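You operate a simulated robot arm through the tools that you are given. There is no shell and no other tool. Be economical: measure what you need, move in short steps, check, and stop when the job is done.

The job below is to be done with a simulated two-armed robot. You get a single attempt, and the scene is never put back.

TASK
Put the punched board from the desk top on the top of the green cabinet. Put two of the short cans from the desk top on the top of the green cabinet. Pick up the orange-handled brush with one hand, pass it to the other hand and put it in the inside of the wide green tray. Put the clean can from the top of the blue cabinet on the top of the vacuum. Take the teal adapter and leave it on the shelf of the narrow bench. Put one of the relays from the desk top on the tiny fan. Open the top drawer, put the green battery on the desk top away in the inside of the top drawer, then shut the drawer. Put one of the cans from the tester end of the near bench on the white done tray. Any order will do. Set down upright: short can, clean can, teal adapter, green battery, can.

Only the result counts: the job must be done as asked and must still hold three seconds after the hand-in. Knocking over, shifting, dropping, spilling or breaking anything else fails it.

THE ROBOT
Two 7-joint arms with two-finger parallel grippers on one trunk, on a base that drives. Base frame: it is fixed to the floor where the robot stands at the start and does not move with it; the origin is under the middle of the robot, x ahead of it, y to its left, z up; the surface under the hand at the start is at about z = 72. Lengths are in cm, angles in rad, forces in N, time in s.
The left shoulder is at the start at [5, 20.9, 119.6], the right one opposite. With the tool pointing down near the work surface each hand reaches from about 10 to 88 cm from the robot's upright axis, wherever it stands, measured 20 degrees to its own side. Places, roughly: can [-325, -450, 75]; clean can [-525, -175, 75]; done tray [-325, -450, 75]; green battery [50, -50, 75]; inside of the top drawer [60, -50, 50]; inside of the wide green tray (18x18 cm) [-140, -658, 72]; orange-handled brush (4x4x16 cm) [-540, -370, 80]; punched board (20x9x9 cm) [50, 10, 70]; relay [100, -50, 75]; shelf of the narrow bench (18x22 cm) [-334, -124, 30]; short can [50, -25, 75]; teal adapter (4x4x8 cm) [-330, 50, 50]; tiny fan (6x6x3 cm) [90, -40, 70]; top drawer [50, -50, 60]; top of the green cabinet [-10, 60, 100]; top of the vacuum (22x15 cm) [-540, -478, 62]. Payload 4.4 kg a hand.
The TCP of each hand is the grasp point between the finger pads, 2.3 cm short of the fingertips. In the tool frame z runs along the fingers and y along their closing line. The gripper opens to 9.4 cm. The fingers are 3.8 cm wide and 1 cm thick; the gripper's body (5.4 by 9.6 cm) begins 3.9 cm behind the TCP.
Orientation is that of the tool frame in the base frame, as [roll, pitch, yaw] about the fixed x, y, z axes, in that order (R = Rz(yaw) Ry(pitch) Rx(roll)). With the fingers straight down and closing along the base's y, the tool's x points along the base's -x, its y along +y and its z along -z.

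THE INTERFACE
- The arms move only by the tool send_rows. It takes "left_series", "right_series" or both (then of equal length, played together; a hand with none holds still); each is a list of rows, each an object of numbers (a shift or turn left out is 0, a gripper value left out holds the last): "grip": the finger opening in cm, from 0 to 9.4; "x", "y", "z": the shift along the tool's x, y, z in units of 25 mm (1.0 is 25 mm); "wx", "wy", "wz": the turn, a rotation vector about the tool's x, y, z in units of 4 degrees (1.0 is 4 degrees). In form: [{"grip": .., "x": .., "y": .., "z": .., "wx": .., "wy": .., "wz": ..}, ...]. A call has 1 to 10 rows; each row shifts and turns the commanded pose from where the row before left it, along the tool's axes as they then stand. A call with a number of a shift or a turn outside -1 to 1 is refused whole. A row lasts 0.2 s, in which the tool goes at most 5 cm and 0.15 rad; a call with a longer step from one row to the next is refused whole, and so is a gripper value outside its range. Where a pose cannot be reached the arm comes as near as it can. A force on the tool above 40 N (or 10 N above the force at the start of the call, whichever is more), or a blocked arm, ends the call early, and 0.2 s more pass. The fingers move at their own pace (about 10.8 cm/s each) and stop on an object; they squeeze with about 21 N. The grip force told is the motor's: it shows also when the fingers shut on nothing. Time passes only in rows, and 0.2 s behind the last, so rows that do not move let the fingers close. It gives the time, the measured TCP pose, the force on the tool (base axes), the opening and the grip force at its end, in the units of the frame above (readings bear some noise), with the torque about the TCP (base axes, N m) and any sound that the robot's microphone picked up.
- Cameras (640 x 400 px; columns grow to the right, rows downward): "scene" is now at [14.32, 2.78, 134.17]; the picture's right is [0.36, -0.93, 0.00], its down [-0.78, -0.30, -0.54] and it looks along [0.51, 0.20, -0.84] (base axes); focal length 214 px, centre (320, 200). "left" rides on the left gripper at [8.6, -1.6, -7.4] in its tool frame; the picture's right is [0.18, 0.98, 0.00], its down [-0.58, 0.11, -0.81] and it looks along [-0.79, 0.15, 0.59] (tool axes); focal length 243 px, centre (320, 200). "right" rides on the right gripper at [8.6, 1.6, -7.4] in its tool frame; the picture's right is [-0.18, 0.98, 0.00], its down [-0.58, -0.11, -0.81] and it looks along [-0.79, -0.15, 0.59] (tool axes); focal length 243 px, centre (320, 200). There is no depth. A picture from a camera that has moved, and an enlarged one, comes with that camera's place and axes in the base frame and with its lens. The place of the scene camera against the robot may be out by one fixed shift of up to 1.8 cm in any direction.
- capture(camera): a new picture of that camera. The clock stands still meanwhile.
- move_column(by): slides the trunk up (or, below 0, down) by that many cm; the arms and the scene camera ride with it, the base frame stays. It gives what a move gives, with no picture.
- roll_base(legs): drives the robot by 1 to 6 legs, each [ahead, left, turn to the left] in cm, cm and rad, along the robot's own axes; the way and the turn of a leg run together, so that a leg with both is an arc; at most 150 cm and 3.142 rad a leg. The arms and the cameras ride along, it lands a little off, and it stops where it bumps. It gives what a move gives.
- aim_head(pan, tilt): turns the head with the scene camera to pan (to the left, within 1.396 rad either way) and tilt (down, from -0.506 to 1.204), counted from straight ahead of the robot. It gives what a move gives.
- close_up(camera, box): a new picture of the part [left, top, right, bottom] of that camera's present view, enlarged. The clock stands still meanwhile.
- finish_job(): hands the job in; it is judged then, once.

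Work in short steps. Places have to be worked out from the pictures, the camera data and where the tool is seen: move nearer, look again, correct. Check each grasp and each placing, and mend what went wrong. You have 535 turns and 328 pictures in all, those below and enlarged ones among them. Open the grippers and draw the arms clear of the work before you hand the job in, unless the task says otherwise; then end with one line.

The tools are called after "Request:" as a command line: name --argument value ..., lists and objects as JSON in quotes. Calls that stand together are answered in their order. send_rows: Moves the arms, as the interface text tells. Its arguments: {"type":"object","properties":{"left_series":{"type":"array"},"right_series":{"type":"array"}},"required":[]} The other tools are called the same way: move_column (by) slides the trunk up or down; roll_base (legs) drives the base; aim_head (pan, tilt) turns the head that bears the scene camera; capture (camera) takes a picture; close_up (camera, box) takes an enlarged picture of a part of a camera's view; finish_job () hands the job in.

At the start:

```text
clock: 0.0
left_position: [70.28, 9.02, 124.43]
left_ee_rot: [3.141, 0.0, 3.141]
left_ft_force: [0.0, 0.2, 0.1]
left_ft_torque: [-0.01, -0.02, 0.0]
left_opening: 9.4
left_finger_force: 0.1
right_position: [37.17, -41.43, 127.06]
right_ee_rot: [3.141, 0.0, 3.14]
right_ft_force: [0.8, -0.5, -0.3]
right_ft_torque: [0.0, -0.04, -0.03]
right_opening: 9.39
right_finger_force: 0.0
trunk travel left (down, up): [-27.5, 28.8]
robot x, y, heading: [0.29, -0.03, 0.001]
head pan, tilt: [0.37, 0.995]
```

scene: 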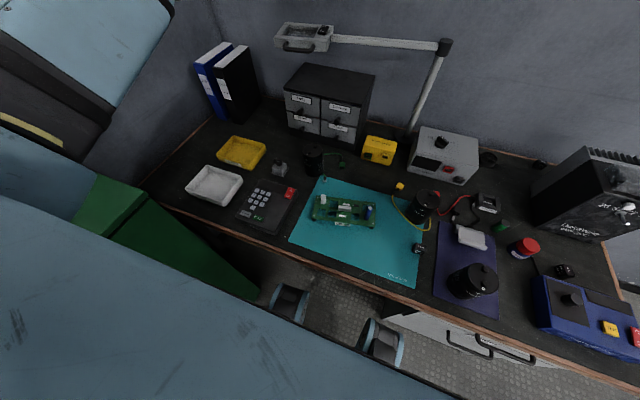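
right: 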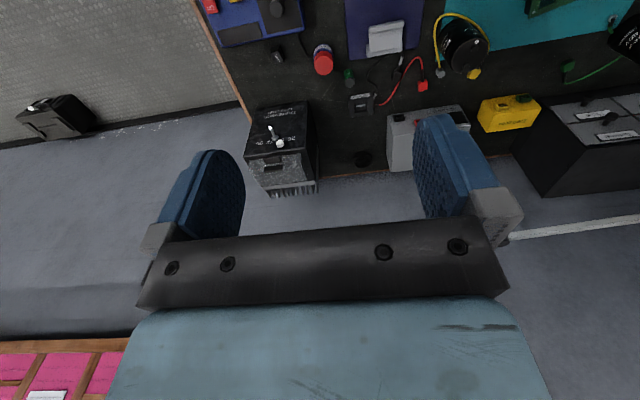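
left: 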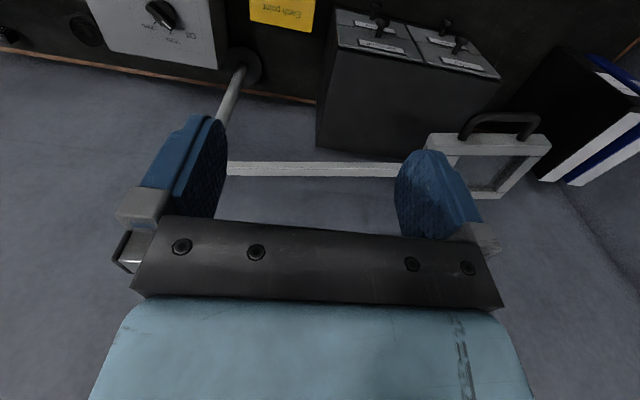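

I'll first look closely at the desk, in parts.

Request:
close_up --camera "scene" --box '[280, 130, 460, 300]'

Request:
close_up --camera "scene" --box '[430, 150, 640, 370]'

Request:
close_up --camera "scene" --box '[160, 20, 340, 240]'

```text
2.35 times, centred on (370, 215) of scene
camera zoom: at [14.32, 2.78, 134.17], right [0.36, -0.93, 0.0], down [-0.78, -0.3, -0.54], along [0.51, 0.2, -0.84], focal length 505 px, centre (202, 165)
```

zoom: 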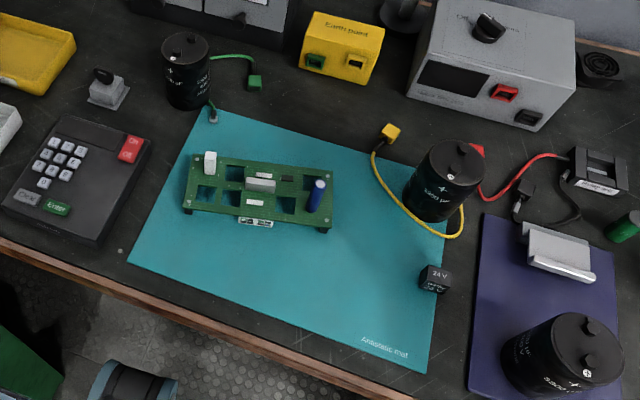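

```text
1.82 times, centred on (535, 260) of scene
camera zoom: at [14.32, 2.78, 134.17], right [0.36, -0.93, 0.0], down [-0.78, -0.3, -0.54], along [0.51, 0.2, -0.84], focal length 390 px, centre (-71, 91)
```

zoom: 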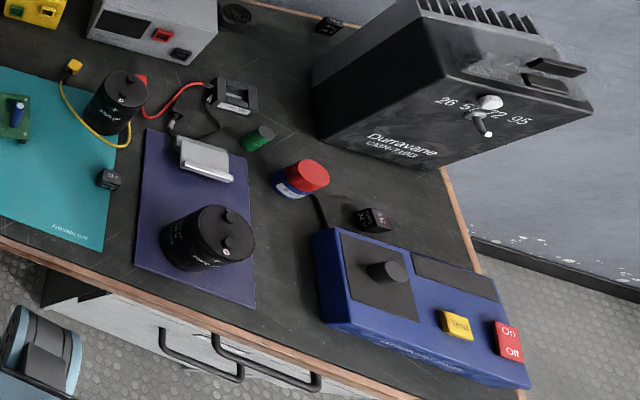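

```text
1.82 times, centred on (250, 130) of scene
camera zoom: at [14.32, 2.78, 134.17], right [0.36, -0.93, 0.0], down [-0.78, -0.3, -0.54], along [0.51, 0.2, -0.84], focal length 390 px, centre (447, 327)
```

zoom: 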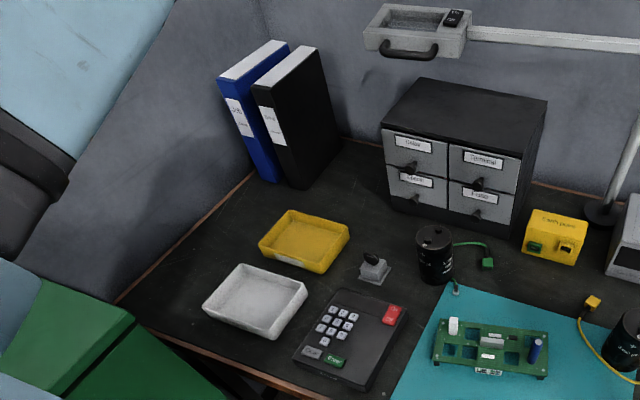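

Black screw-terminal cans, relays (black cubes), the board and the green battery are visible. I look left to the green cabinet and right/down to the drawer.

Request:
aim_head --pan 1.396 --tilt 0.8

Request:
capture --camera "scene"

Request:
aim_head --pan -0.5 --tilt 1.0

Request:
capture --camera "scene"

Request:
aim_head --pan -1.396 --tilt 0.4

Request:
capture --camera "scene"

```text
clock: 1.3
left_position: [70.22, 8.9, 124.35]
left_ee_rot: [3.141, 0.0, -3.141]
left_ft_force: [0.0, -0.1, -0.6]
left_ft_torque: [0.01, 0.0, -0.01]
left_opening: 9.4
left_finger_force: 0.1
right_position: [37.19, -41.39, 127.05]
right_ee_rot: [-3.141, 0.0, -3.14]
right_ft_force: [0.0, -0.9, 0.3]
right_ft_torque: [0.02, 0.03, -0.02]
right_opening: 9.42
right_finger_force: 0.0
trunk travel left (down, up): [-27.5, 28.8]
robot x, y, heading: [0.1, 0.06, 0.002]
head pan, tilt: [1.396, 0.799]
```

```text
321 pictures are left
camera scene: at [9.21, 8.19, 135.65], right [0.98, -0.17, 0.0], down [-0.12, -0.71, -0.7], along [0.12, 0.69, -0.72], focal length 214 px, centre (320, 200)
```

scene: 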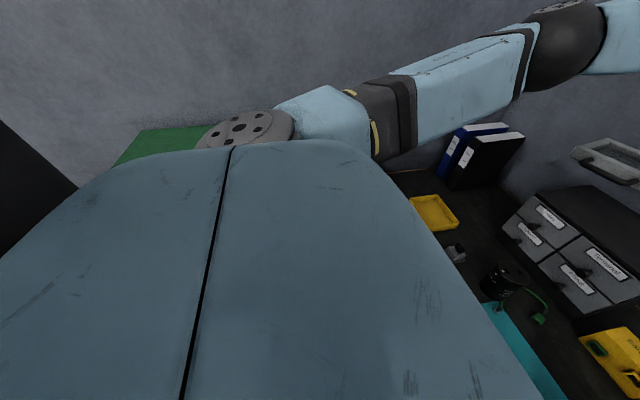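

```text
clock: 3.1
left_position: [70.29, 8.95, 124.38]
left_ee_rot: [3.14, 0.001, -3.14]
left_ft_force: [0.2, -0.4, 0.2]
left_ft_torque: [-0.04, -0.03, -0.02]
left_opening: 9.41
left_finger_force: 0.1
right_position: [37.21, -41.29, 127.25]
right_ee_rot: [3.14, 0.001, -3.141]
right_ft_force: [0.0, 0.0, 0.6]
right_ft_torque: [-0.03, 0.01, -0.01]
right_opening: 9.42
right_finger_force: 0.0
trunk travel left (down, up): [-27.5, 28.8]
robot x, y, heading: [0.01, 0.36, -0.003]
head pan, tilt: [-0.499, 1.0]
```

```text
320 pictures are left
camera scene: at [13.92, -3.08, 134.14], right [-0.48, -0.88, 0.0], down [-0.74, 0.4, -0.54], along [0.47, -0.26, -0.84], focal length 214 px, centre (320, 200)
```

scene: 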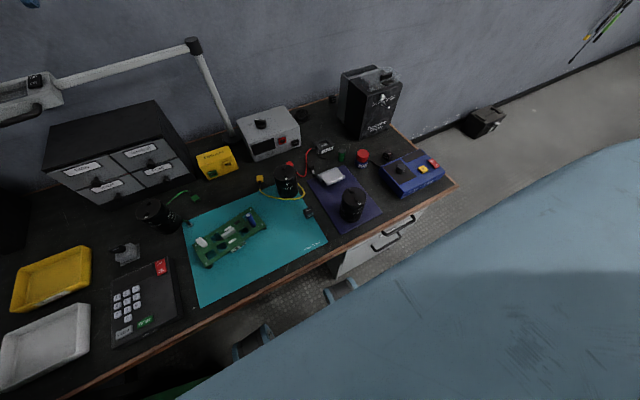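

```text
clock: 4.3
left_position: [70.22, 8.97, 124.41]
left_ee_rot: [-3.14, -0.002, -3.142]
left_ft_force: [-0.5, -0.5, -0.5]
left_ft_torque: [0.01, 0.0, 0.02]
left_opening: 9.42
left_finger_force: 0.1
right_position: [37.09, -41.27, 127.13]
right_ee_rot: [3.14, 0.0, 3.141]
right_ft_force: [0.7, 0.2, -0.6]
right_ft_torque: [0.02, -0.01, -0.01]
right_opening: 9.4
right_finger_force: 0.1
trunk travel left (down, up): [-27.5, 28.8]
robot x, y, heading: [-0.08, 0.14, -0.0]
head pan, tilt: [-1.396, 0.4]
```

```text
319 pictures are left
camera scene: at [9.42, -8.87, 139.15], right [-0.98, -0.17, 0.0], down [-0.07, 0.38, -0.92], along [0.16, -0.91, -0.39], focal length 214 px, centre (320, 200)
```

scene: 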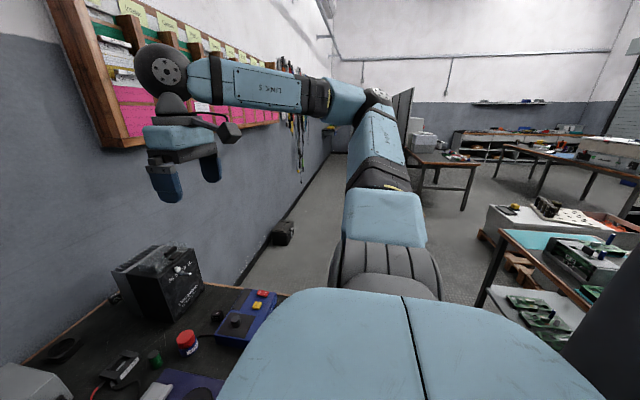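

I tuck the left arm back 30 cm before turning the robot to view the cabinet.

Request:
send_rows --left_series '[{"x": 1}, {"x": 1}, {"x": 1}, {"x": 1}, {"x": 1}, {"x": 1}, {"x": 1}, {"x": 1}, {"x": 1}, {"x": 1}]'

Request:
aim_head --pan 1.396 --tilt 0.5

Request:
capture --camera "scene"

Request:
capture --camera "left"

```text
clock: 6.5
left_position: [45.21, 9.08, 124.37]
left_ee_rot: [-3.141, -0.001, -3.141]
left_ft_force: [-0.5, 0.2, -0.3]
left_ft_torque: [-0.01, -0.02, -0.01]
left_opening: 9.39
left_finger_force: 0.0
right_position: [37.05, -41.41, 127.23]
right_ee_rot: [3.141, 0.001, -3.141]
right_ft_force: [0.4, -0.7, -0.3]
right_ft_torque: [0.01, 0.01, 0.01]
right_opening: 9.41
right_finger_force: 0.1
trunk travel left (down, up): [-27.5, 28.8]
robot x, y, heading: [-0.37, -0.11, 0.004]
head pan, tilt: [-1.396, 0.4]
```

```text
clock: 9.0
left_position: [45.28, 8.99, 124.3]
left_ee_rot: [-3.142, 0.0, 3.141]
left_ft_force: [0.0, 0.1, -0.3]
left_ft_torque: [-0.01, 0.0, -0.03]
left_opening: 9.41
left_finger_force: 0.0
right_position: [37.23, -41.29, 127.05]
right_ee_rot: [3.14, 0.001, 3.14]
right_ft_force: [0.4, -0.2, 0.1]
right_ft_torque: [-0.02, 0.03, 0.0]
right_opening: 9.43
right_finger_force: 0.0
trunk travel left (down, up): [-27.5, 28.8]
robot x, y, heading: [-0.23, -0.06, 0.004]
head pan, tilt: [1.396, 0.499]
```

```text
318 pictures are left
camera scene: at [9.38, 9.21, 138.24], right [0.98, -0.17, 0.0], down [-0.08, -0.47, -0.88], along [0.15, 0.86, -0.48], focal length 214 px, centre (320, 200)
```

scene: 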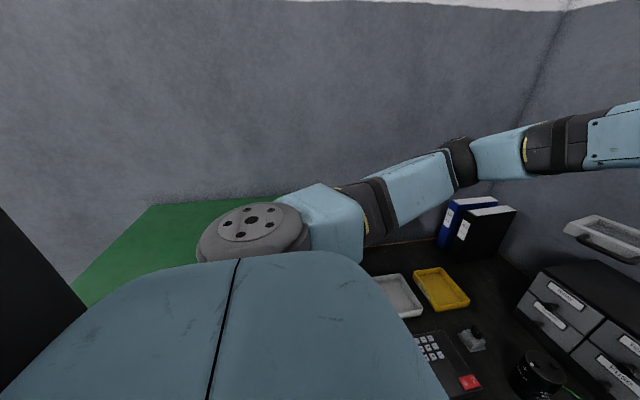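

```text
317 pictures are left
camera left: at [36.66, 7.37, 131.68], right [-0.18, 0.98, 0.0], down [0.58, 0.11, 0.81], along [0.79, 0.15, -0.59], focal length 243 px, centre (320, 200)
```

left: 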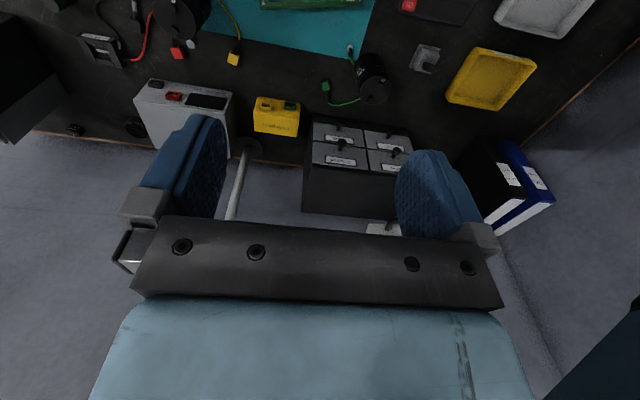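

The cabinet top is bare, roughly x −38…10, y 50…84. Now I aim the head at the board and zoom in on the board and cans.

Request:
aim_head --pan 0.1 --tilt 0.95

Request:
capture --camera "scene"

```text
clock: 10.5
left_position: [45.13, 8.98, 124.31]
left_ee_rot: [-3.14, 0.001, -3.142]
left_ft_force: [0.0, 0.2, 0.6]
left_ft_torque: [-0.03, 0.01, 0.01]
left_opening: 9.39
left_finger_force: 0.1
right_position: [37.13, -41.34, 127.12]
right_ee_rot: [3.14, 0.001, 3.14]
right_ft_force: [-0.4, -0.7, -0.6]
right_ft_torque: [0.01, 0.02, 0.01]
right_opening: 9.39
right_finger_force: 0.0
trunk travel left (down, up): [-27.5, 28.8]
robot x, y, heading: [-0.23, 0.12, -0.003]
head pan, tilt: [0.099, 0.949]
```

```text
316 pictures are left
camera scene: at [15.04, 0.98, 134.5], right [0.1, -0.99, 0.0], down [-0.81, -0.08, -0.58], along [0.58, 0.06, -0.81], focal length 214 px, centre (320, 200)
```

scene: 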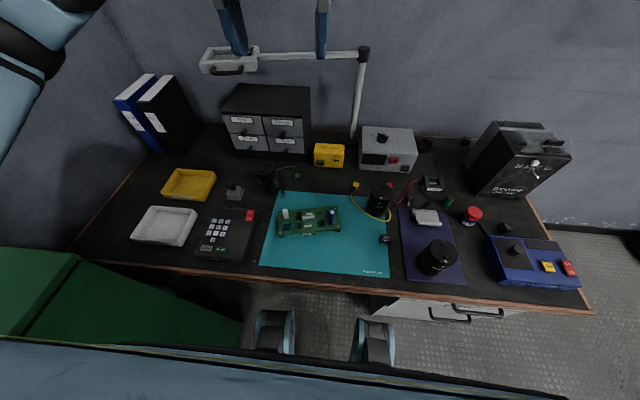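

Request:
close_up --camera "scene" --box '[250, 150, 410, 250]'

Request:
close_up --camera "scene" --box '[370, 120, 610, 320]'

```text
4.00 times, centred on (330, 200) of scene
camera zoom: at [15.04, 0.98, 134.5], right [0.1, -0.99, 0.0], down [-0.81, -0.08, -0.58], along [0.58, 0.06, -0.81], focal length 858 px, centre (280, 200)
```

zoom: 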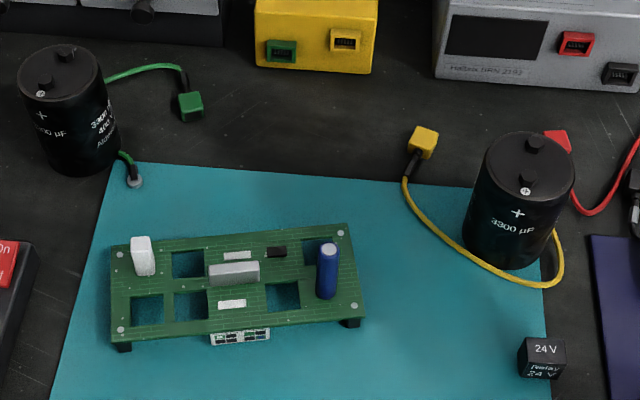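

```text
2.00 times, centred on (490, 220) of scene
camera zoom: at [15.04, 0.98, 134.5], right [0.1, -0.99, 0.0], down [-0.81, -0.08, -0.58], along [0.58, 0.06, -0.81], focal length 429 px, centre (-20, 160)
```

zoom: 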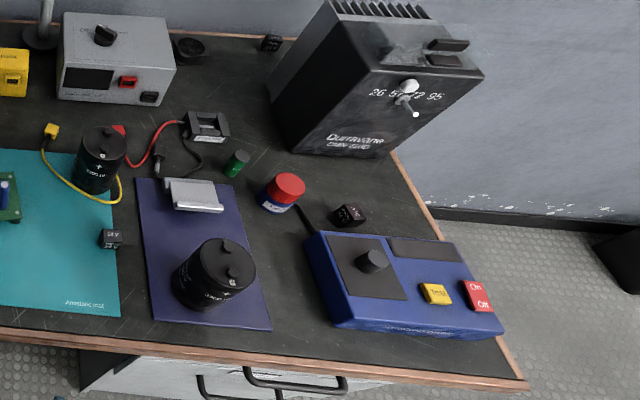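

Request:
close_up --camera "scene" --box '[355, 180, 395, 220]'

Request:
close_up --camera "scene" --box '[410, 230, 465, 285]'

Request:
close_up --camera "scene" --box '[250, 155, 300, 200]'

```text
10.00 times, centred on (375, 200) of scene
camera zoom: at [15.04, 0.98, 134.5], right [0.1, -0.99, 0.0], down [-0.81, -0.08, -0.58], along [0.58, 0.06, -0.81], focal length 2145 px, centre (-230, 200)
```

zoom: 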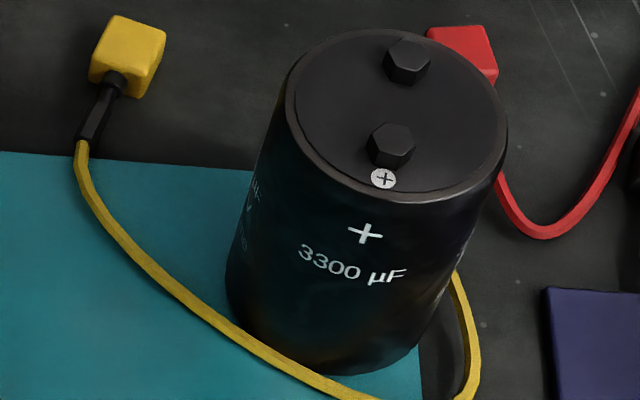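

```text
7.27 times, centred on (438, 258) of scene
camera zoom: at [15.04, 0.98, 134.5], right [0.1, -0.99, 0.0], down [-0.81, -0.08, -0.58], along [0.58, 0.06, -0.81], focal length 1560 px, centre (-534, -218)
```

zoom: 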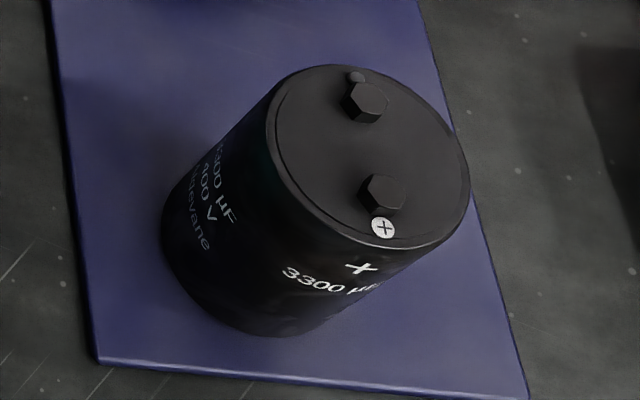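

```text
8.89 times, centred on (275, 178) of scene
camera zoom: at [15.04, 0.98, 134.5], right [0.1, -0.99, 0.0], down [-0.81, -0.08, -0.58], along [0.58, 0.06, -0.81], focal length 1906 px, centre (720, 400)
```

zoom: 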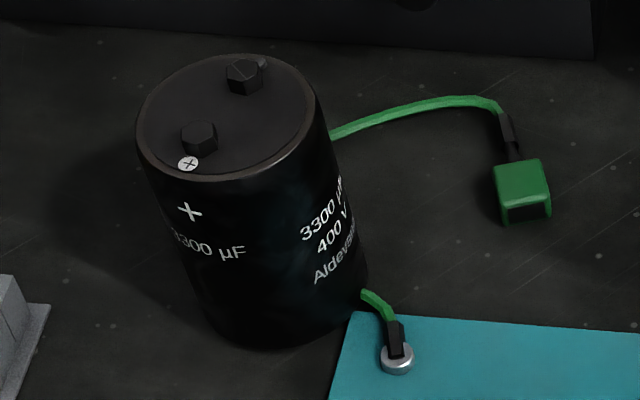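

All three screw cans are identical 3300 µF cans. I estimate the board centre at (49, 8), its long axis about 11° off y. I bring the left hand low in front of the desk to see the board and cans closer.

Request:
send_rows --left_series '[{"x": 0.6, "z": 1}, {"x": 0.6, "z": 1}, {"x": 0.6, "z": 1}, {"x": 0.6, "z": 1}, {"x": 0.6, "z": 1}, {"x": 0.6, "z": 1}, {"x": 0.6, "z": 1}, {"x": 0.6, "z": 1}, {"x": 0.6, "z": 1}, {"x": 0.6, "z": 1}]'

Request:
capture --camera "left"

```text
clock: 12.7
left_position: [30.31, 8.91, 99.42]
left_ee_rot: [-3.141, 0.0, -3.139]
left_ft_force: [0.8, -0.7, 0.5]
left_ft_torque: [0.0, 0.01, -0.01]
left_opening: 9.37
left_finger_force: 0.1
right_position: [37.03, -41.25, 127.07]
right_ee_rot: [3.141, 0.0, -3.141]
right_ft_force: [0.4, 0.3, -0.5]
right_ft_torque: [-0.03, 0.01, 0.04]
right_opening: 9.39
right_finger_force: 0.1
trunk travel left (down, up): [-27.5, 28.8]
robot x, y, heading: [0.03, -0.17, 0.001]
head pan, tilt: [0.099, 0.949]
```

```text
310 pictures are left
camera left: at [21.72, 7.26, 106.81], right [-0.18, 0.98, 0.0], down [0.58, 0.11, 0.81], along [0.79, 0.15, -0.59], focal length 243 px, centre (320, 200)
```

left: 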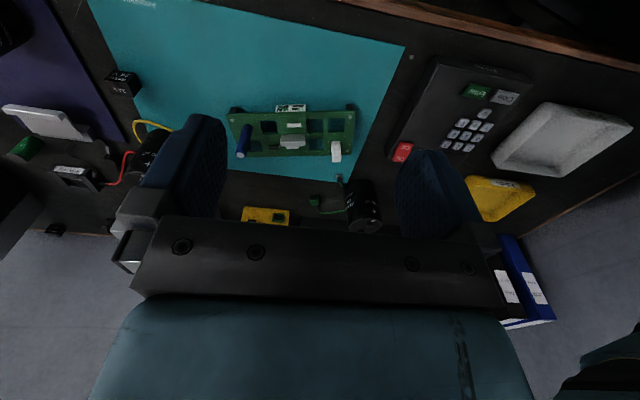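

Request:
close_up --camera "left" --box '[220, 90, 370, 170]'

```text
4.27 times, centred on (295, 130) of left
camera zoom: at [21.72, 7.26, 106.81], right [-0.18, 0.98, 0.0], down [0.58, 0.11, 0.81], along [0.79, 0.15, -0.59], focal length 1035 px, centre (427, 499)
```

zoom: 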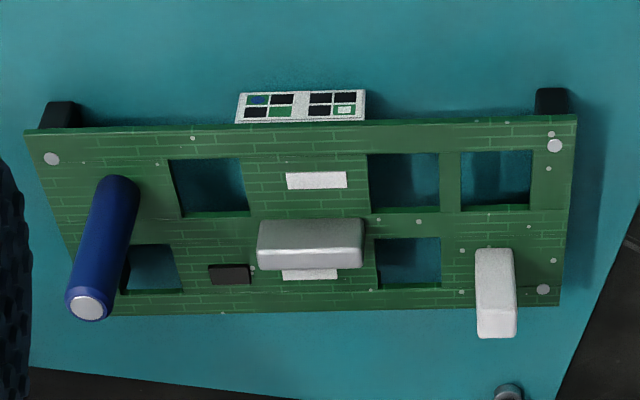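

The grey block in the board's middle (≈(47.8, 7.8), ~2 cm tall, ~1 cm thick) is a good handle. I turn the left hand so it closes across it (about −78° yaw), then look.

Request:
send_rows --left_series '[{"wz": 1, "grip": 4}, {"wz": 1}, {"wz": 1}, {"wz": 1}, {"wz": 1}, {"wz": 1}, {"wz": 1}, {"wz": 1}, {"wz": 1}, {"wz": 1}]'

Request:
send_rows --left_series '[{"wz": 1}, {"wz": 1}, {"wz": 1}, {"wz": 1}, {"wz": 1}, {"wz": 1}, {"wz": 1}, {"wz": 1}, {"wz": 1}, {"wz": 0.5}]'

```text
clock: 14.9
left_position: [30.19, 8.9, 99.47]
left_ee_rot: [-3.141, 0.0, 2.444]
left_ft_force: [-0.3, -0.3, -1.2]
left_ft_torque: [-0.05, 0.0, 0.0]
left_opening: 3.98
left_finger_force: 0.0
right_position: [37.0, -41.46, 127.08]
right_ee_rot: [3.14, 0.001, 3.141]
right_ft_force: [0.8, 0.6, 0.1]
right_ft_torque: [0.01, -0.02, -0.05]
right_opening: 9.4
right_finger_force: 0.1
trunk travel left (down, up): [-27.5, 28.8]
robot x, y, heading: [-0.15, 0.63, 0.003]
head pan, tilt: [0.099, 0.949]
```

```text
clock: 17.1
left_position: [30.24, 9.03, 99.36]
left_ee_rot: [-3.141, -0.002, 1.781]
left_ft_force: [-0.9, 0.1, -0.2]
left_ft_torque: [0.0, 0.02, -0.01]
left_opening: 3.97
left_finger_force: 0.0
right_position: [37.08, -41.32, 127.11]
right_ee_rot: [3.141, 0.0, 3.141]
right_ft_force: [-0.1, -0.1, -0.7]
right_ft_torque: [-0.01, 0.0, -0.02]
right_opening: 9.44
right_finger_force: 0.1
trunk travel left (down, up): [-27.5, 28.8]
robot x, y, heading: [0.01, 0.02, -0.003]
head pan, tilt: [0.099, 0.949]
```

Request:
send_rows --left_series '[{"x": -0.277, "y": 0.97}, {"x": -0.277, "y": 0.97}, {"x": -0.277, "y": 0.97}, {"x": -0.277, "y": 0.97}, {"x": -0.277, "y": 0.97}, {"x": -0.277, "y": 0.97, "z": 0.8}, {"x": -0.277, "y": 0.97, "z": 0.9}, {"z": 1}, {"z": 1}]'

Request:
capture --camera "left"

Request:
close_up --camera "scene" --box '[250, 150, 410, 250]'

```text
clock: 19.1
left_position: [47.58, 7.77, 90.01]
left_ee_rot: [3.141, 0.001, 1.781]
left_ft_force: [-0.1, 0.0, -0.3]
left_ft_torque: [0.0, -0.01, -0.04]
left_opening: 4.02
left_finger_force: 0.1
right_position: [37.22, -41.3, 127.15]
right_ee_rot: [3.141, 0.0, -3.141]
right_ft_force: [-0.1, 0.0, -0.4]
right_ft_torque: [0.02, 0.01, -0.01]
right_opening: 9.39
right_finger_force: 0.0
trunk travel left (down, up): [-27.5, 28.8]
robot x, y, heading: [-0.06, 0.33, -0.0]
head pan, tilt: [0.099, 0.949]
```

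```text
308 pictures are left
camera left: at [44.22, 15.93, 97.37], right [0.92, 0.39, 0.0], down [0.23, -0.55, 0.81], along [0.31, -0.74, -0.59], focal length 243 px, centre (320, 200)
```

left: 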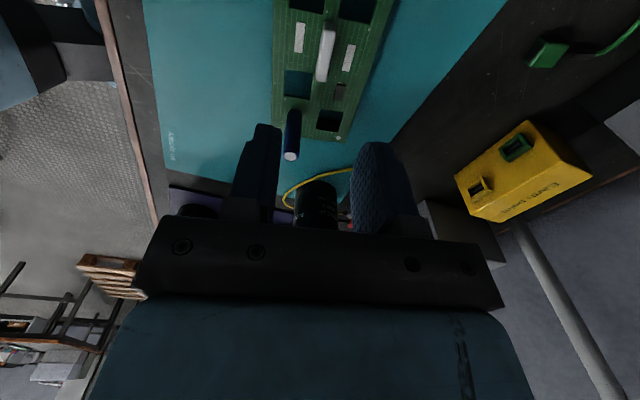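

```text
4.00 times, centred on (330, 200) of scene
camera zoom: at [15.07, 0.98, 134.5], right [0.1, -0.99, 0.0], down [-0.81, -0.08, -0.58], along [0.58, 0.06, -0.81], focal length 858 px, centre (280, 200)
```

zoom: 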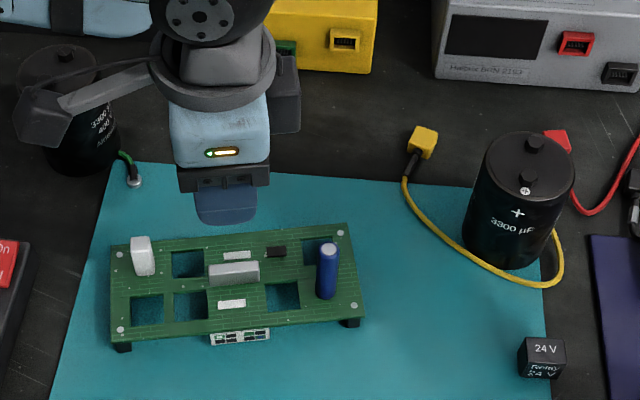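

The bar agrees at (48.0, 7.7). I shift 0.4 cm forward and descend to TCP z≈78.4, then check.

Request:
send_rows --left_series '[{"y": 0.16}, {"z": 1}, {"z": 1}, {"z": 1}, {"z": 1}, {"z": 0.6}]'

Request:
close_up --camera "scene" --box '[250, 150, 410, 250]'

Request:
capture --camera "left"

```text
clock: 20.5
left_position: [48.03, 7.78, 78.63]
left_ee_rot: [3.14, -0.001, 1.779]
left_ft_force: [0.4, -0.2, 0.1]
left_ft_torque: [0.0, 0.01, -0.04]
left_opening: 4.0
left_finger_force: 0.1
right_position: [37.06, -41.42, 127.05]
right_ee_rot: [3.141, -0.001, 3.141]
right_ft_force: [-0.2, 0.9, 1.2]
right_ft_torque: [-0.01, 0.0, 0.0]
right_opening: 9.4
right_finger_force: 0.0
trunk travel left (down, up): [-27.5, 28.8]
robot x, y, heading: [-0.4, 0.01, 0.005]
head pan, tilt: [0.099, 0.949]
```

```text
4.00 times, centred on (330, 200) of scene
camera zoom: at [15.05, 0.96, 134.5], right [0.1, -1.0, 0.0], down [-0.81, -0.08, -0.58], along [0.58, 0.06, -0.81], focal length 858 px, centre (280, 200)
```

zoom: 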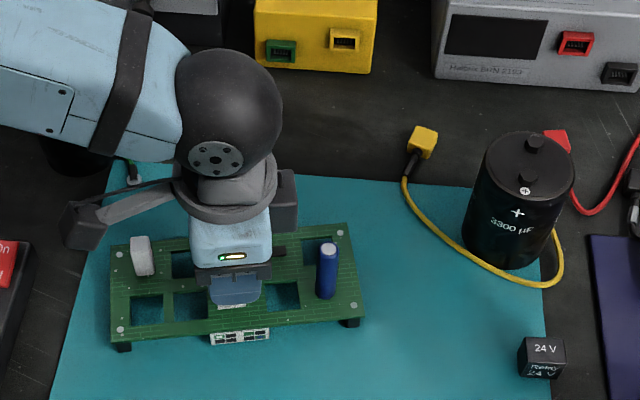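

```text
305 pictures are left
camera left: at [44.62, 15.91, 85.98], right [0.92, 0.38, 0.0], down [0.23, -0.55, 0.81], along [0.31, -0.74, -0.59], focal length 243 px, centre (320, 200)
```

left: 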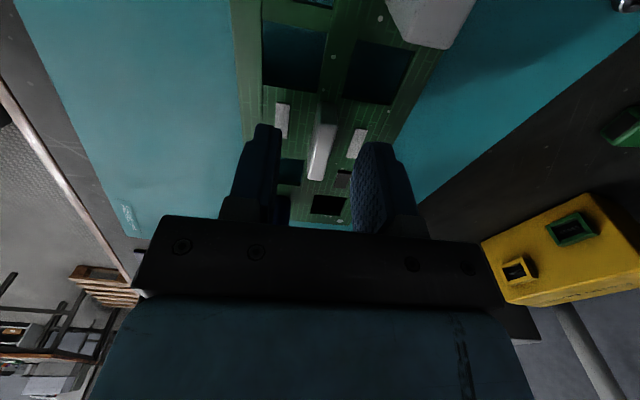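

Fingers straddle the bar. I lower 0.8 cm more and read the force.

Request:
send_rows --left_series '[{"z": 0.12}, {"z": 0.1}, {"z": 0.1}]'

Request:
close_up --camera "left" --box '[220, 90, 420, 230]'

```text
clock: 21.3
left_position: [48.05, 7.82, 77.82]
left_ee_rot: [3.141, 0.001, 1.78]
left_ft_force: [-1.0, -0.4, 0.5]
left_ft_torque: [0.0, 0.01, 0.0]
left_opening: 3.99
left_finger_force: 0.1
right_position: [37.12, -41.4, 127.07]
right_ee_rot: [-3.141, 0.0, 3.14]
right_ft_force: [0.8, 0.8, -0.2]
right_ft_torque: [0.01, 0.02, -0.02]
right_opening: 9.39
right_finger_force: 0.0
trunk travel left (down, up): [-27.5, 28.8]
robot x, y, heading: [0.01, 0.12, -0.005]
head pan, tilt: [0.099, 0.949]
```

```text
2.86 times, centred on (320, 160) of left
camera zoom: at [44.73, 15.89, 85.22], right [0.92, 0.39, 0.0], down [0.23, -0.55, 0.81], along [0.31, -0.74, -0.59], focal length 693 px, centre (320, 314)
```

zoom: 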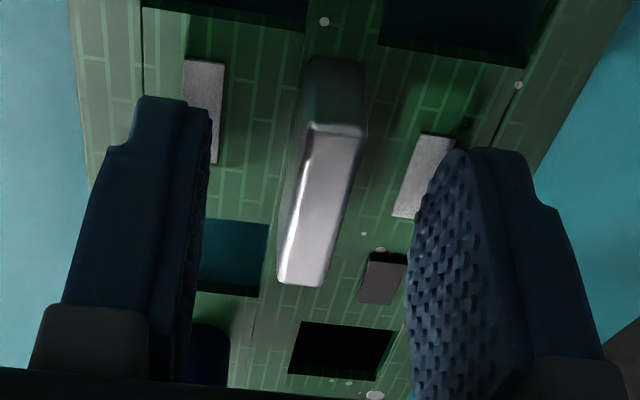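

Request:
send_rows --left_series '[{"z": 0.12}, {"z": 0.08}, {}]'

```text
clock: 22.1
left_position: [47.99, 7.65, 77.33]
left_ee_rot: [-3.141, 0.0, 1.78]
left_ft_force: [0.5, 0.0, -0.5]
left_ft_torque: [0.02, -0.02, 0.01]
left_opening: 4.0
left_finger_force: 0.0
right_position: [37.09, -41.46, 127.1]
right_ee_rot: [3.141, 0.002, -3.141]
right_ft_force: [-1.1, 0.3, 0.6]
right_ft_torque: [-0.05, 0.0, 0.02]
right_opening: 9.39
right_finger_force: 0.0
trunk travel left (down, up): [-27.5, 28.8]
robot x, y, heading: [0.34, -0.19, -0.004]
head pan, tilt: [0.099, 0.949]
```

Request:
send_rows --left_series '[{"z": 0.1}, {"z": 0.06}, {}]'

```text
clock: 22.9
left_position: [48.13, 7.67, 77.14]
left_ee_rot: [3.139, 0.002, 1.78]
left_ft_force: [1.2, 5.1, 25.5]
left_ft_torque: [0.12, 0.51, -0.16]
left_opening: 3.99
left_finger_force: 0.2
right_position: [36.84, -41.36, 127.23]
right_ee_rot: [-3.141, 0.001, 3.141]
right_ft_force: [-0.6, -0.6, -0.1]
right_ft_torque: [0.0, 0.01, 0.0]
right_opening: 9.41
right_finger_force: 0.0
trunk travel left (down, up): [-27.5, 28.8]
robot x, y, heading: [-0.12, -0.38, -0.003]
head pan, tilt: [0.099, 0.949]
```

Contact: board top at z≈74.9. I rise 0.35 cm and close.

Request:
send_rows --left_series '[{"z": -0.14}, {"grip": 0}, {}, {}]'

```text
clock: 23.9
left_position: [48.05, 7.72, 77.1]
left_ee_rot: [-3.141, 0.001, 1.78]
left_ft_force: [-0.7, 0.6, 2.7]
left_ft_torque: [-0.35, -0.04, 0.05]
left_opening: 0.98
left_finger_force: 21.0
right_position: [37.1, -41.36, 127.12]
right_ee_rot: [3.141, -0.001, -3.141]
right_ft_force: [0.4, -0.5, -0.5]
right_ft_torque: [0.01, -0.01, -0.02]
right_opening: 9.42
right_finger_force: 0.1
trunk travel left (down, up): [-27.5, 28.8]
robot x, y, heading: [0.02, 0.26, 0.002]
head pan, tilt: [0.099, 0.949]
```

Gripped at 0.98 cm opening. Lift slowly and check.

Request:
send_rows --left_series '[{"z": -0.2}, {"z": -0.3}, {"z": -0.5}, {"z": -0.7}, {"z": -0.7}, {"z": -0.7}]'

Request:
capture --camera "scene"

```text
clock: 25.3
left_position: [48.16, 7.75, 85.07]
left_ee_rot: [-3.14, 0.001, 1.781]
left_ft_force: [-0.8, 0.5, -0.2]
left_ft_torque: [0.0, -0.03, 0.0]
left_opening: 0.0
left_finger_force: 21.5
right_position: [37.07, -41.39, 127.14]
right_ee_rot: [-3.141, -0.001, -3.14]
right_ft_force: [-0.2, -0.2, 0.3]
right_ft_torque: [0.0, -0.05, 0.02]
right_opening: 9.39
right_finger_force: 0.0
trunk travel left (down, up): [-27.5, 28.8]
robot x, y, heading: [0.21, -0.35, 0.001]
head pan, tilt: [0.099, 0.949]
```

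```text
303 pictures are left
camera scene: at [15.01, 0.95, 134.5], right [0.1, -1.0, 0.0], down [-0.81, -0.08, -0.58], along [0.58, 0.06, -0.81], focal length 214 px, centre (320, 200)
```

scene: 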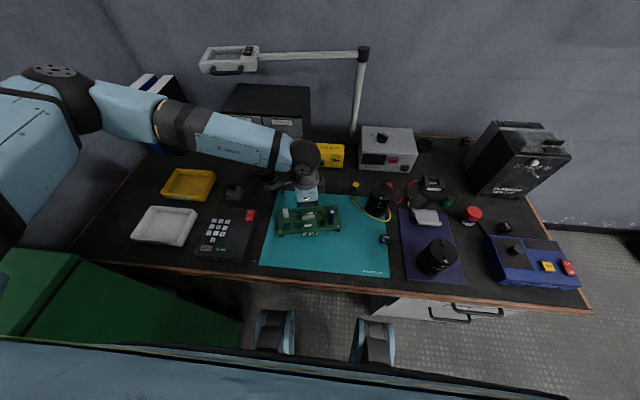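

The bar slipped out; the board stays put. Look at what it looks like now.

Request:
capture --camera "left"

Request:
close_up --camera "scene" --box '[250, 150, 410, 250]'

```text
302 pictures are left
camera left: at [44.83, 15.89, 92.48], right [0.92, 0.38, 0.0], down [0.23, -0.55, 0.81], along [0.31, -0.74, -0.59], focal length 243 px, centre (320, 200)
```

left: 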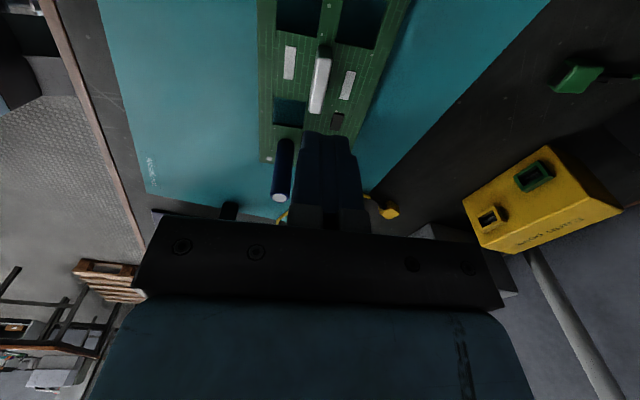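

```text
4.00 times, centred on (330, 200) of scene
camera zoom: at [15.01, 0.95, 134.5], right [0.1, -1.0, 0.0], down [-0.81, -0.08, -0.58], along [0.58, 0.06, -0.81], focal length 858 px, centre (280, 200)
```

zoom: 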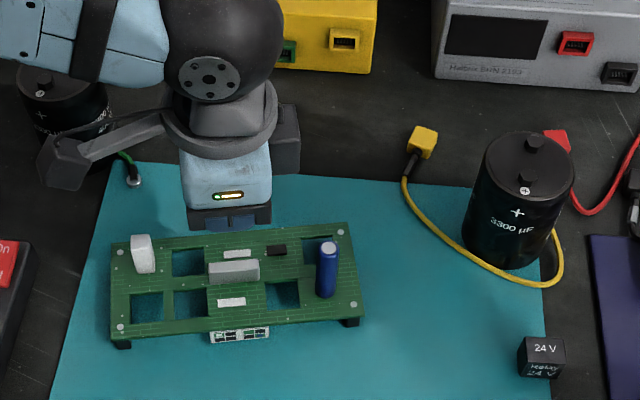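

The board is unmoved. I'll use the tall blue cylinder at (47.6, 0.5) instead, closing along the board's long axis so droop is resisted by the pads. Rise and turn back.

Request:
send_rows --left_series '[{"z": -1, "grip": 4.5}, {"z": -1, "wz": -1}, {"wz": -1}, {"wz": -1}, {"wz": -1}, {"wz": -1}, {"wz": -1}, {"wz": -1}, {"wz": -1}, {"wz": -1}]'

Request:
send_rows --left_series '[{"wz": -1}, {"wz": -1}, {"wz": -1}, {"wz": -1}, {"wz": -1}, {"wz": -1}, {"wz": -1}, {"wz": -1}, {"wz": -1}, {"wz": -1}]'

Request:
send_rows --left_series '[{"wz": -1}, {"wz": -1}, {"wz": -1}, {"wz": -0.25}]'

```text
clock: 27.5
left_position: [48.1, 7.74, 90.06]
left_ee_rot: [-3.14, 0.001, 2.409]
left_ft_force: [-0.8, 0.0, -0.7]
left_ft_torque: [-0.01, -0.01, -0.01]
left_opening: 4.52
left_finger_force: 0.1
right_position: [37.17, -41.33, 127.13]
right_ee_rot: [3.142, 0.002, -3.141]
right_ft_force: [-0.6, 0.6, -0.7]
right_ft_torque: [0.04, 0.0, 0.04]
right_opening: 9.4
right_finger_force: 0.0
trunk travel left (down, up): [-27.5, 28.8]
robot x, y, heading: [0.15, -0.08, -0.002]
head pan, tilt: [0.099, 0.949]
```

```text
clock: 29.7
left_position: [48.12, 7.77, 90.15]
left_ee_rot: [3.141, -0.001, 3.108]
left_ft_force: [0.4, -0.6, 1.0]
left_ft_torque: [0.02, 0.03, -0.03]
left_opening: 4.5
left_finger_force: 0.0
right_position: [37.1, -41.43, 127.09]
right_ee_rot: [-3.141, 0.001, 3.141]
right_ft_force: [-0.2, 0.5, 0.0]
right_ft_torque: [0.03, -0.02, 0.0]
right_opening: 9.38
right_finger_force: 0.0
trunk travel left (down, up): [-27.5, 28.8]
robot x, y, heading: [0.12, 0.14, -0.001]
head pan, tilt: [0.099, 0.949]
```

```text
clock: 30.7
left_position: [48.24, 7.7, 89.95]
left_ee_rot: [3.142, 0.0, -2.949]
left_ft_force: [-1.0, -0.3, -0.1]
left_ft_torque: [0.0, 0.02, -0.02]
left_opening: 4.48
left_finger_force: 0.1
right_position: [37.13, -41.26, 127.14]
right_ee_rot: [3.141, 0.0, 3.141]
right_ft_force: [1.2, 1.0, -0.4]
right_ft_torque: [0.01, 0.02, 0.02]
right_opening: 9.4
right_finger_force: 0.1
trunk travel left (down, up): [-27.5, 28.8]
robot x, y, heading: [0.03, 0.08, 0.001]
head pan, tilt: [0.099, 0.949]
```

Request:
send_rows --left_series '[{"x": 0.25, "y": -0.93}, {"x": 0.25, "y": -0.93}, {"x": 0.24, "y": -0.93}, {}]'

Request:
capture --camera "left"

Request:
close_up --camera "scene" --box '[250, 150, 410, 250]'

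```text
clock: 31.7
left_position: [47.74, 0.57, 90.04]
left_ee_rot: [3.14, 0.001, -2.949]
left_ft_force: [0.2, -0.5, -0.2]
left_ft_torque: [-0.01, 0.01, 0.01]
left_opening: 4.52
left_finger_force: 0.1
right_position: [37.13, -41.27, 127.16]
right_ee_rot: [3.14, 0.0, -3.142]
right_ft_force: [-0.7, 0.3, 0.2]
right_ft_torque: [-0.03, -0.01, 0.0]
right_opening: 9.4
right_finger_force: 0.0
trunk travel left (down, up): [-27.5, 28.8]
robot x, y, heading: [-0.38, -0.23, 0.002]
head pan, tilt: [0.099, 0.949]
```

```text
300 pictures are left
camera left: at [39.48, -2.62, 97.39], right [-0.37, 0.93, 0.0], down [0.55, 0.22, 0.81], along [0.75, 0.3, -0.59], focal length 243 px, centre (320, 200)
```

left: 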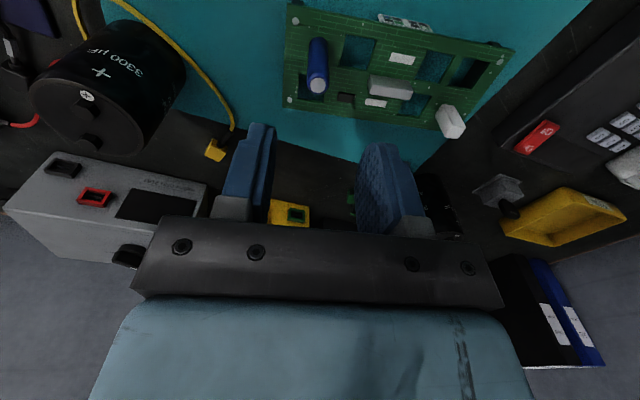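

```text
4.00 times, centred on (330, 200) of scene
camera zoom: at [15.03, 1.03, 134.5], right [0.1, -0.99, 0.0], down [-0.81, -0.08, -0.58], along [0.58, 0.06, -0.81], focal length 858 px, centre (280, 200)
```

zoom: 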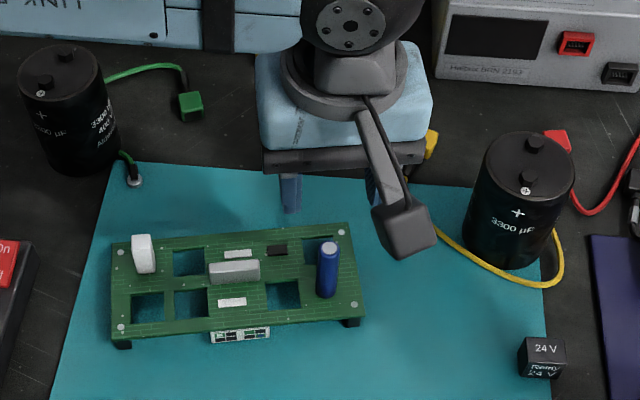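

The cap is at (47.7, 0.4), aligned with the hand. Descend to z≈77.9 and close.

Request:
send_rows --left_series '[{"z": 1}, {"z": 1}, {"z": 1}, {"z": 1}, {"z": 0.5}, {"z": 0.3}, {"grip": 0}, {}, {}]'

Request:
close_up --camera "scene" --box '[250, 150, 410, 250]'

```text
clock: 33.7
left_position: [47.61, 0.52, 77.88]
left_ee_rot: [3.14, 0.0, -2.95]
left_ft_force: [-0.6, 0.6, -0.2]
left_ft_torque: [-0.1, 0.0, 0.0]
left_opening: 1.52
left_finger_force: 21.3
right_position: [37.1, -41.42, 127.06]
right_ee_rot: [-3.14, 0.0, -3.141]
right_ft_force: [0.6, -0.2, 1.0]
right_ft_torque: [-0.01, -0.02, 0.01]
right_opening: 9.39
right_finger_force: 0.0
trunk travel left (down, up): [-27.5, 28.8]
robot x, y, heading: [-0.08, 0.04, 0.002]
head pan, tilt: [0.099, 0.949]
```

```text
4.00 times, centred on (330, 200) of scene
camera zoom: at [15.05, 0.98, 134.49], right [0.1, -1.0, 0.0], down [-0.81, -0.08, -0.58], along [0.58, 0.06, -0.81], focal length 858 px, centre (280, 200)
```

zoom: 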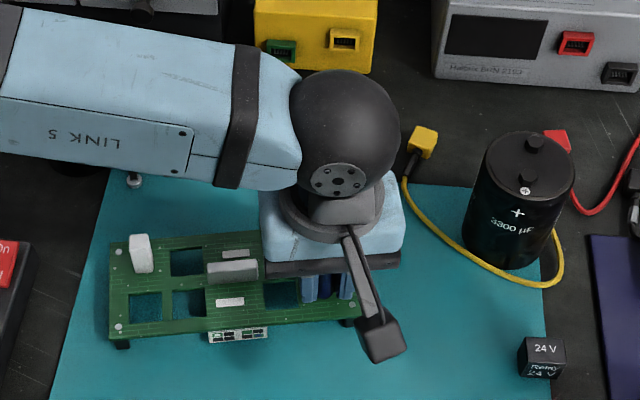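

Gripped the cylinder (1.5 cm). Lift slowly 2.5 cm and check.

Request:
send_rows --left_series '[{"z": -0.1}, {"z": -0.1}, {"z": -0.2}, {"z": -0.2}, {"z": -0.2}, {"z": -0.2}]'

Request:
close_up --camera "scene" --box '[250, 150, 410, 250]'

```text
clock: 35.1
left_position: [47.71, 0.62, 80.52]
left_ee_rot: [-3.14, 0.0, -2.95]
left_ft_force: [-0.3, 0.0, -1.7]
left_ft_torque: [-0.09, 0.02, -0.01]
left_opening: 1.52
left_finger_force: 21.2
right_position: [37.1, -41.32, 127.03]
right_ee_rot: [3.141, 0.001, 3.141]
right_ft_force: [0.9, -0.9, -0.3]
right_ft_torque: [0.03, 0.01, 0.01]
right_opening: 9.4
right_finger_force: 0.0
trunk travel left (down, up): [-27.5, 28.8]
robot x, y, heading: [-0.13, 0.36, -0.001]
head pan, tilt: [0.099, 0.949]
```

```text
4.00 times, centred on (330, 200) of scene
camera zoom: at [15.05, 0.97, 134.49], right [0.1, -1.0, 0.0], down [-0.81, -0.08, -0.58], along [0.58, 0.06, -0.81], focal length 858 px, centre (280, 200)
```

zoom: 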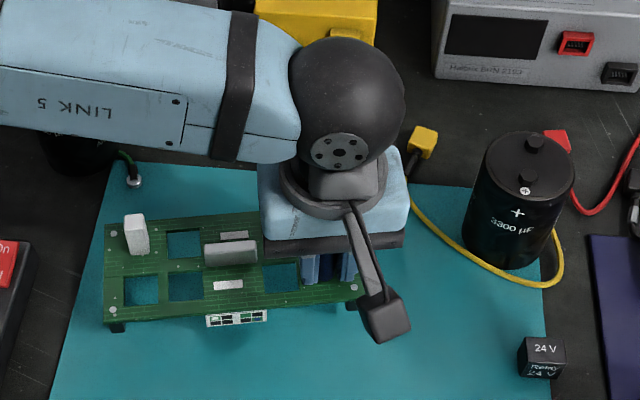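

The board is held level (~0.15 kg). Raise it to z≈118.

Request:
send_rows --left_series '[{"z": -0.5}, {"z": -0.9}, {"z": -0.9}, {"z": -0.9}, {"z": -0.9}, {"z": -0.9}, {"z": -0.9}, {"z": -0.9}, {"z": -0.9}, {"z": -0.9}]'

Request:
send_rows --left_series '[{"z": -0.9, "x": 0.5}, {"z": -0.9, "x": 0.5}, {"z": -0.9, "x": 0.5}, {"z": -0.9, "x": 0.5}, {"z": -0.9, "x": 0.5}, {"z": -0.9, "x": 0.3}, {}]'

Request:
capture --camera "scene"

```text
clock: 37.3
left_position: [47.59, 0.65, 102.01]
left_ee_rot: [-3.14, 0.0, -2.95]
left_ft_force: [0.3, -0.9, -0.9]
left_ft_torque: [-0.14, -0.01, 0.02]
left_opening: 1.53
left_finger_force: 21.1
right_position: [37.17, -41.4, 127.04]
right_ee_rot: [3.141, 0.0, -3.142]
right_ft_force: [0.3, -0.2, 0.2]
right_ft_torque: [0.03, -0.02, 0.02]
right_opening: 9.39
right_finger_force: 0.0
trunk travel left (down, up): [-27.5, 28.8]
robot x, y, heading: [-0.15, 0.18, 0.001]
head pan, tilt: [0.099, 0.949]
```

```text
clock: 38.9
left_position: [40.65, -0.57, 115.46]
left_ee_rot: [-3.141, -0.001, -2.949]
left_ft_force: [0.3, -0.6, -1.4]
left_ft_torque: [-0.13, -0.05, 0.03]
left_opening: 1.49
left_finger_force: 20.8
right_position: [37.13, -41.32, 127.21]
right_ee_rot: [-3.141, -0.003, -3.141]
right_ft_force: [0.5, 0.0, 0.6]
right_ft_torque: [0.01, -0.01, -0.01]
right_opening: 9.41
right_finger_force: 0.0
trunk travel left (down, up): [-27.5, 28.8]
robot x, y, heading: [-0.09, -0.02, 0.003]
head pan, tilt: [0.099, 0.949]
```

```text
296 pictures are left
camera scene: at [15.08, 0.99, 134.49], right [0.1, -1.0, 0.0], down [-0.81, -0.08, -0.58], along [0.58, 0.06, -0.81], focal length 214 px, centre (320, 200)
```

scene: 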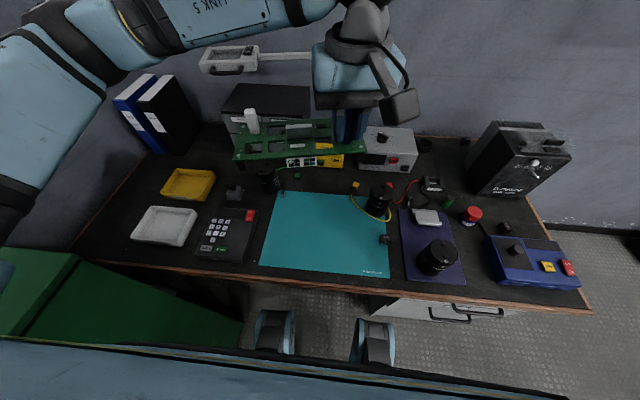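

Raise the trunk 8 cm, then turn the robot left in two parts.

Request:
move_column --by 8

Request:
roll_base --legs '[[0, 0, 0.8]]'

Request:
capture --camera "scene"

```text
clock: 40.0
left_position: [40.7, -0.57, 123.48]
left_ee_rot: [3.141, 0.0, -2.949]
left_ft_force: [0.2, 0.0, -2.3]
left_ft_torque: [-0.1, -0.01, 0.01]
left_opening: 1.5
left_finger_force: 20.7
right_position: [37.21, -41.32, 135.11]
right_ee_rot: [3.14, 0.0, -3.141]
right_ft_force: [0.0, 0.1, 0.4]
right_ft_torque: [0.04, -0.01, -0.01]
right_opening: 9.4
right_finger_force: 0.1
trunk travel left (down, up): [-35.5, 20.8]
robot x, y, heading: [0.04, -0.14, -0.001]
head pan, tilt: [0.099, 0.949]
```

```text
clock: 42.5
left_position: [28.88, 28.16, 123.63]
left_ee_rot: [-3.141, 0.002, -2.168]
left_ft_force: [0.4, -0.7, -1.8]
left_ft_torque: [-0.07, -0.05, 0.01]
left_opening: 1.53
left_finger_force: 21.2
right_position: [55.05, -3.38, 135.32]
right_ee_rot: [-3.14, 0.004, -2.361]
right_ft_force: [0.8, 1.0, -0.4]
right_ft_torque: [-0.02, -0.03, 0.02]
right_opening: 9.4
right_finger_force: 0.1
trunk travel left (down, up): [-35.5, 20.8]
robot x, y, heading: [0.15, 0.29, 0.788]
head pan, tilt: [0.099, 0.949]
```

```text
295 pictures are left
camera scene: at [10.03, 10.51, 142.52], right [0.77, -0.64, 0.0], down [-0.52, -0.63, -0.58], along [0.37, 0.45, -0.81], focal length 214 px, centre (320, 200)
```

scene: 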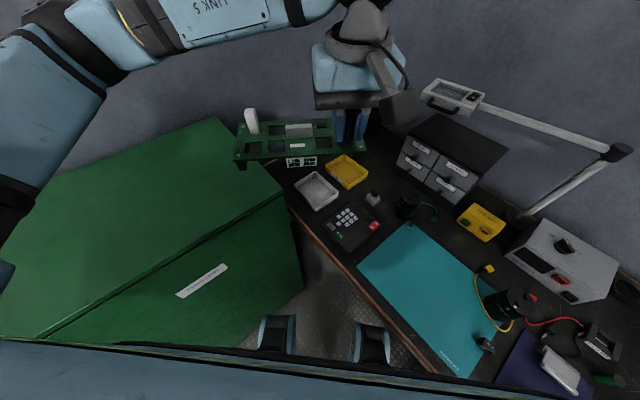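

The cabinet top spans about x −38…23, y 41…83, z≈100. Turn the rest of the way.

Request:
roll_base --legs '[[0, 0, 0.78]]'

Request:
capture --camera "scene"

Request:
capture --camera "right"

```text
clock: 44.9
left_position: [2.19, 40.51, 123.44]
left_ee_rot: [3.141, 0.0, -1.419]
left_ft_force: [0.1, 0.0, -2.2]
left_ft_torque: [-0.01, -0.11, 0.01]
left_opening: 1.49
left_finger_force: 21.1
right_position: [42.76, 35.4, 135.09]
right_ee_rot: [-3.142, 0.002, -1.61]
right_ft_force: [-0.1, 0.3, 1.0]
right_ft_torque: [0.02, 0.01, 0.01]
right_opening: 9.4
right_finger_force: 0.0
trunk travel left (down, up): [-35.5, 20.8]
robot x, y, heading: [0.16, 0.02, 1.536]
head pan, tilt: [0.099, 0.949]
```

```text
294 pictures are left
camera scene: at [0.84, 14.25, 142.49], right [1.0, 0.06, 0.0], down [0.05, -0.81, -0.58], along [-0.03, 0.58, -0.81], focal length 214 px, centre (320, 200)
```

scene: 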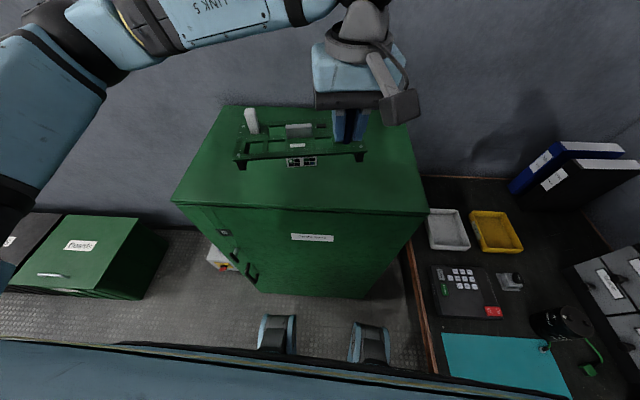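

```text
293 pictures are left
camera right: at [40.74, 26.95, 142.56], right [-0.97, 0.22, 0.0], down [0.13, 0.58, 0.81], along [0.18, 0.79, -0.59], focal length 243 px, centre (320, 200)
```

right: 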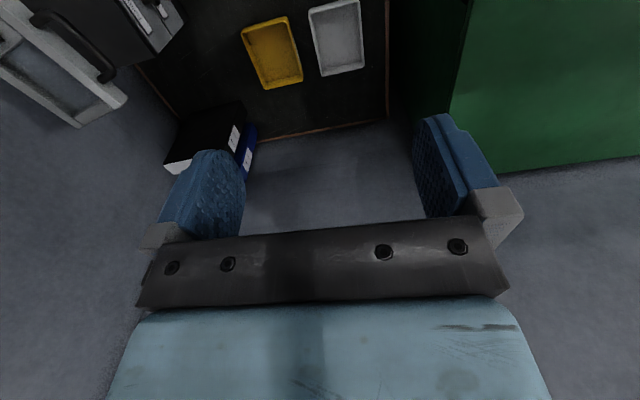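

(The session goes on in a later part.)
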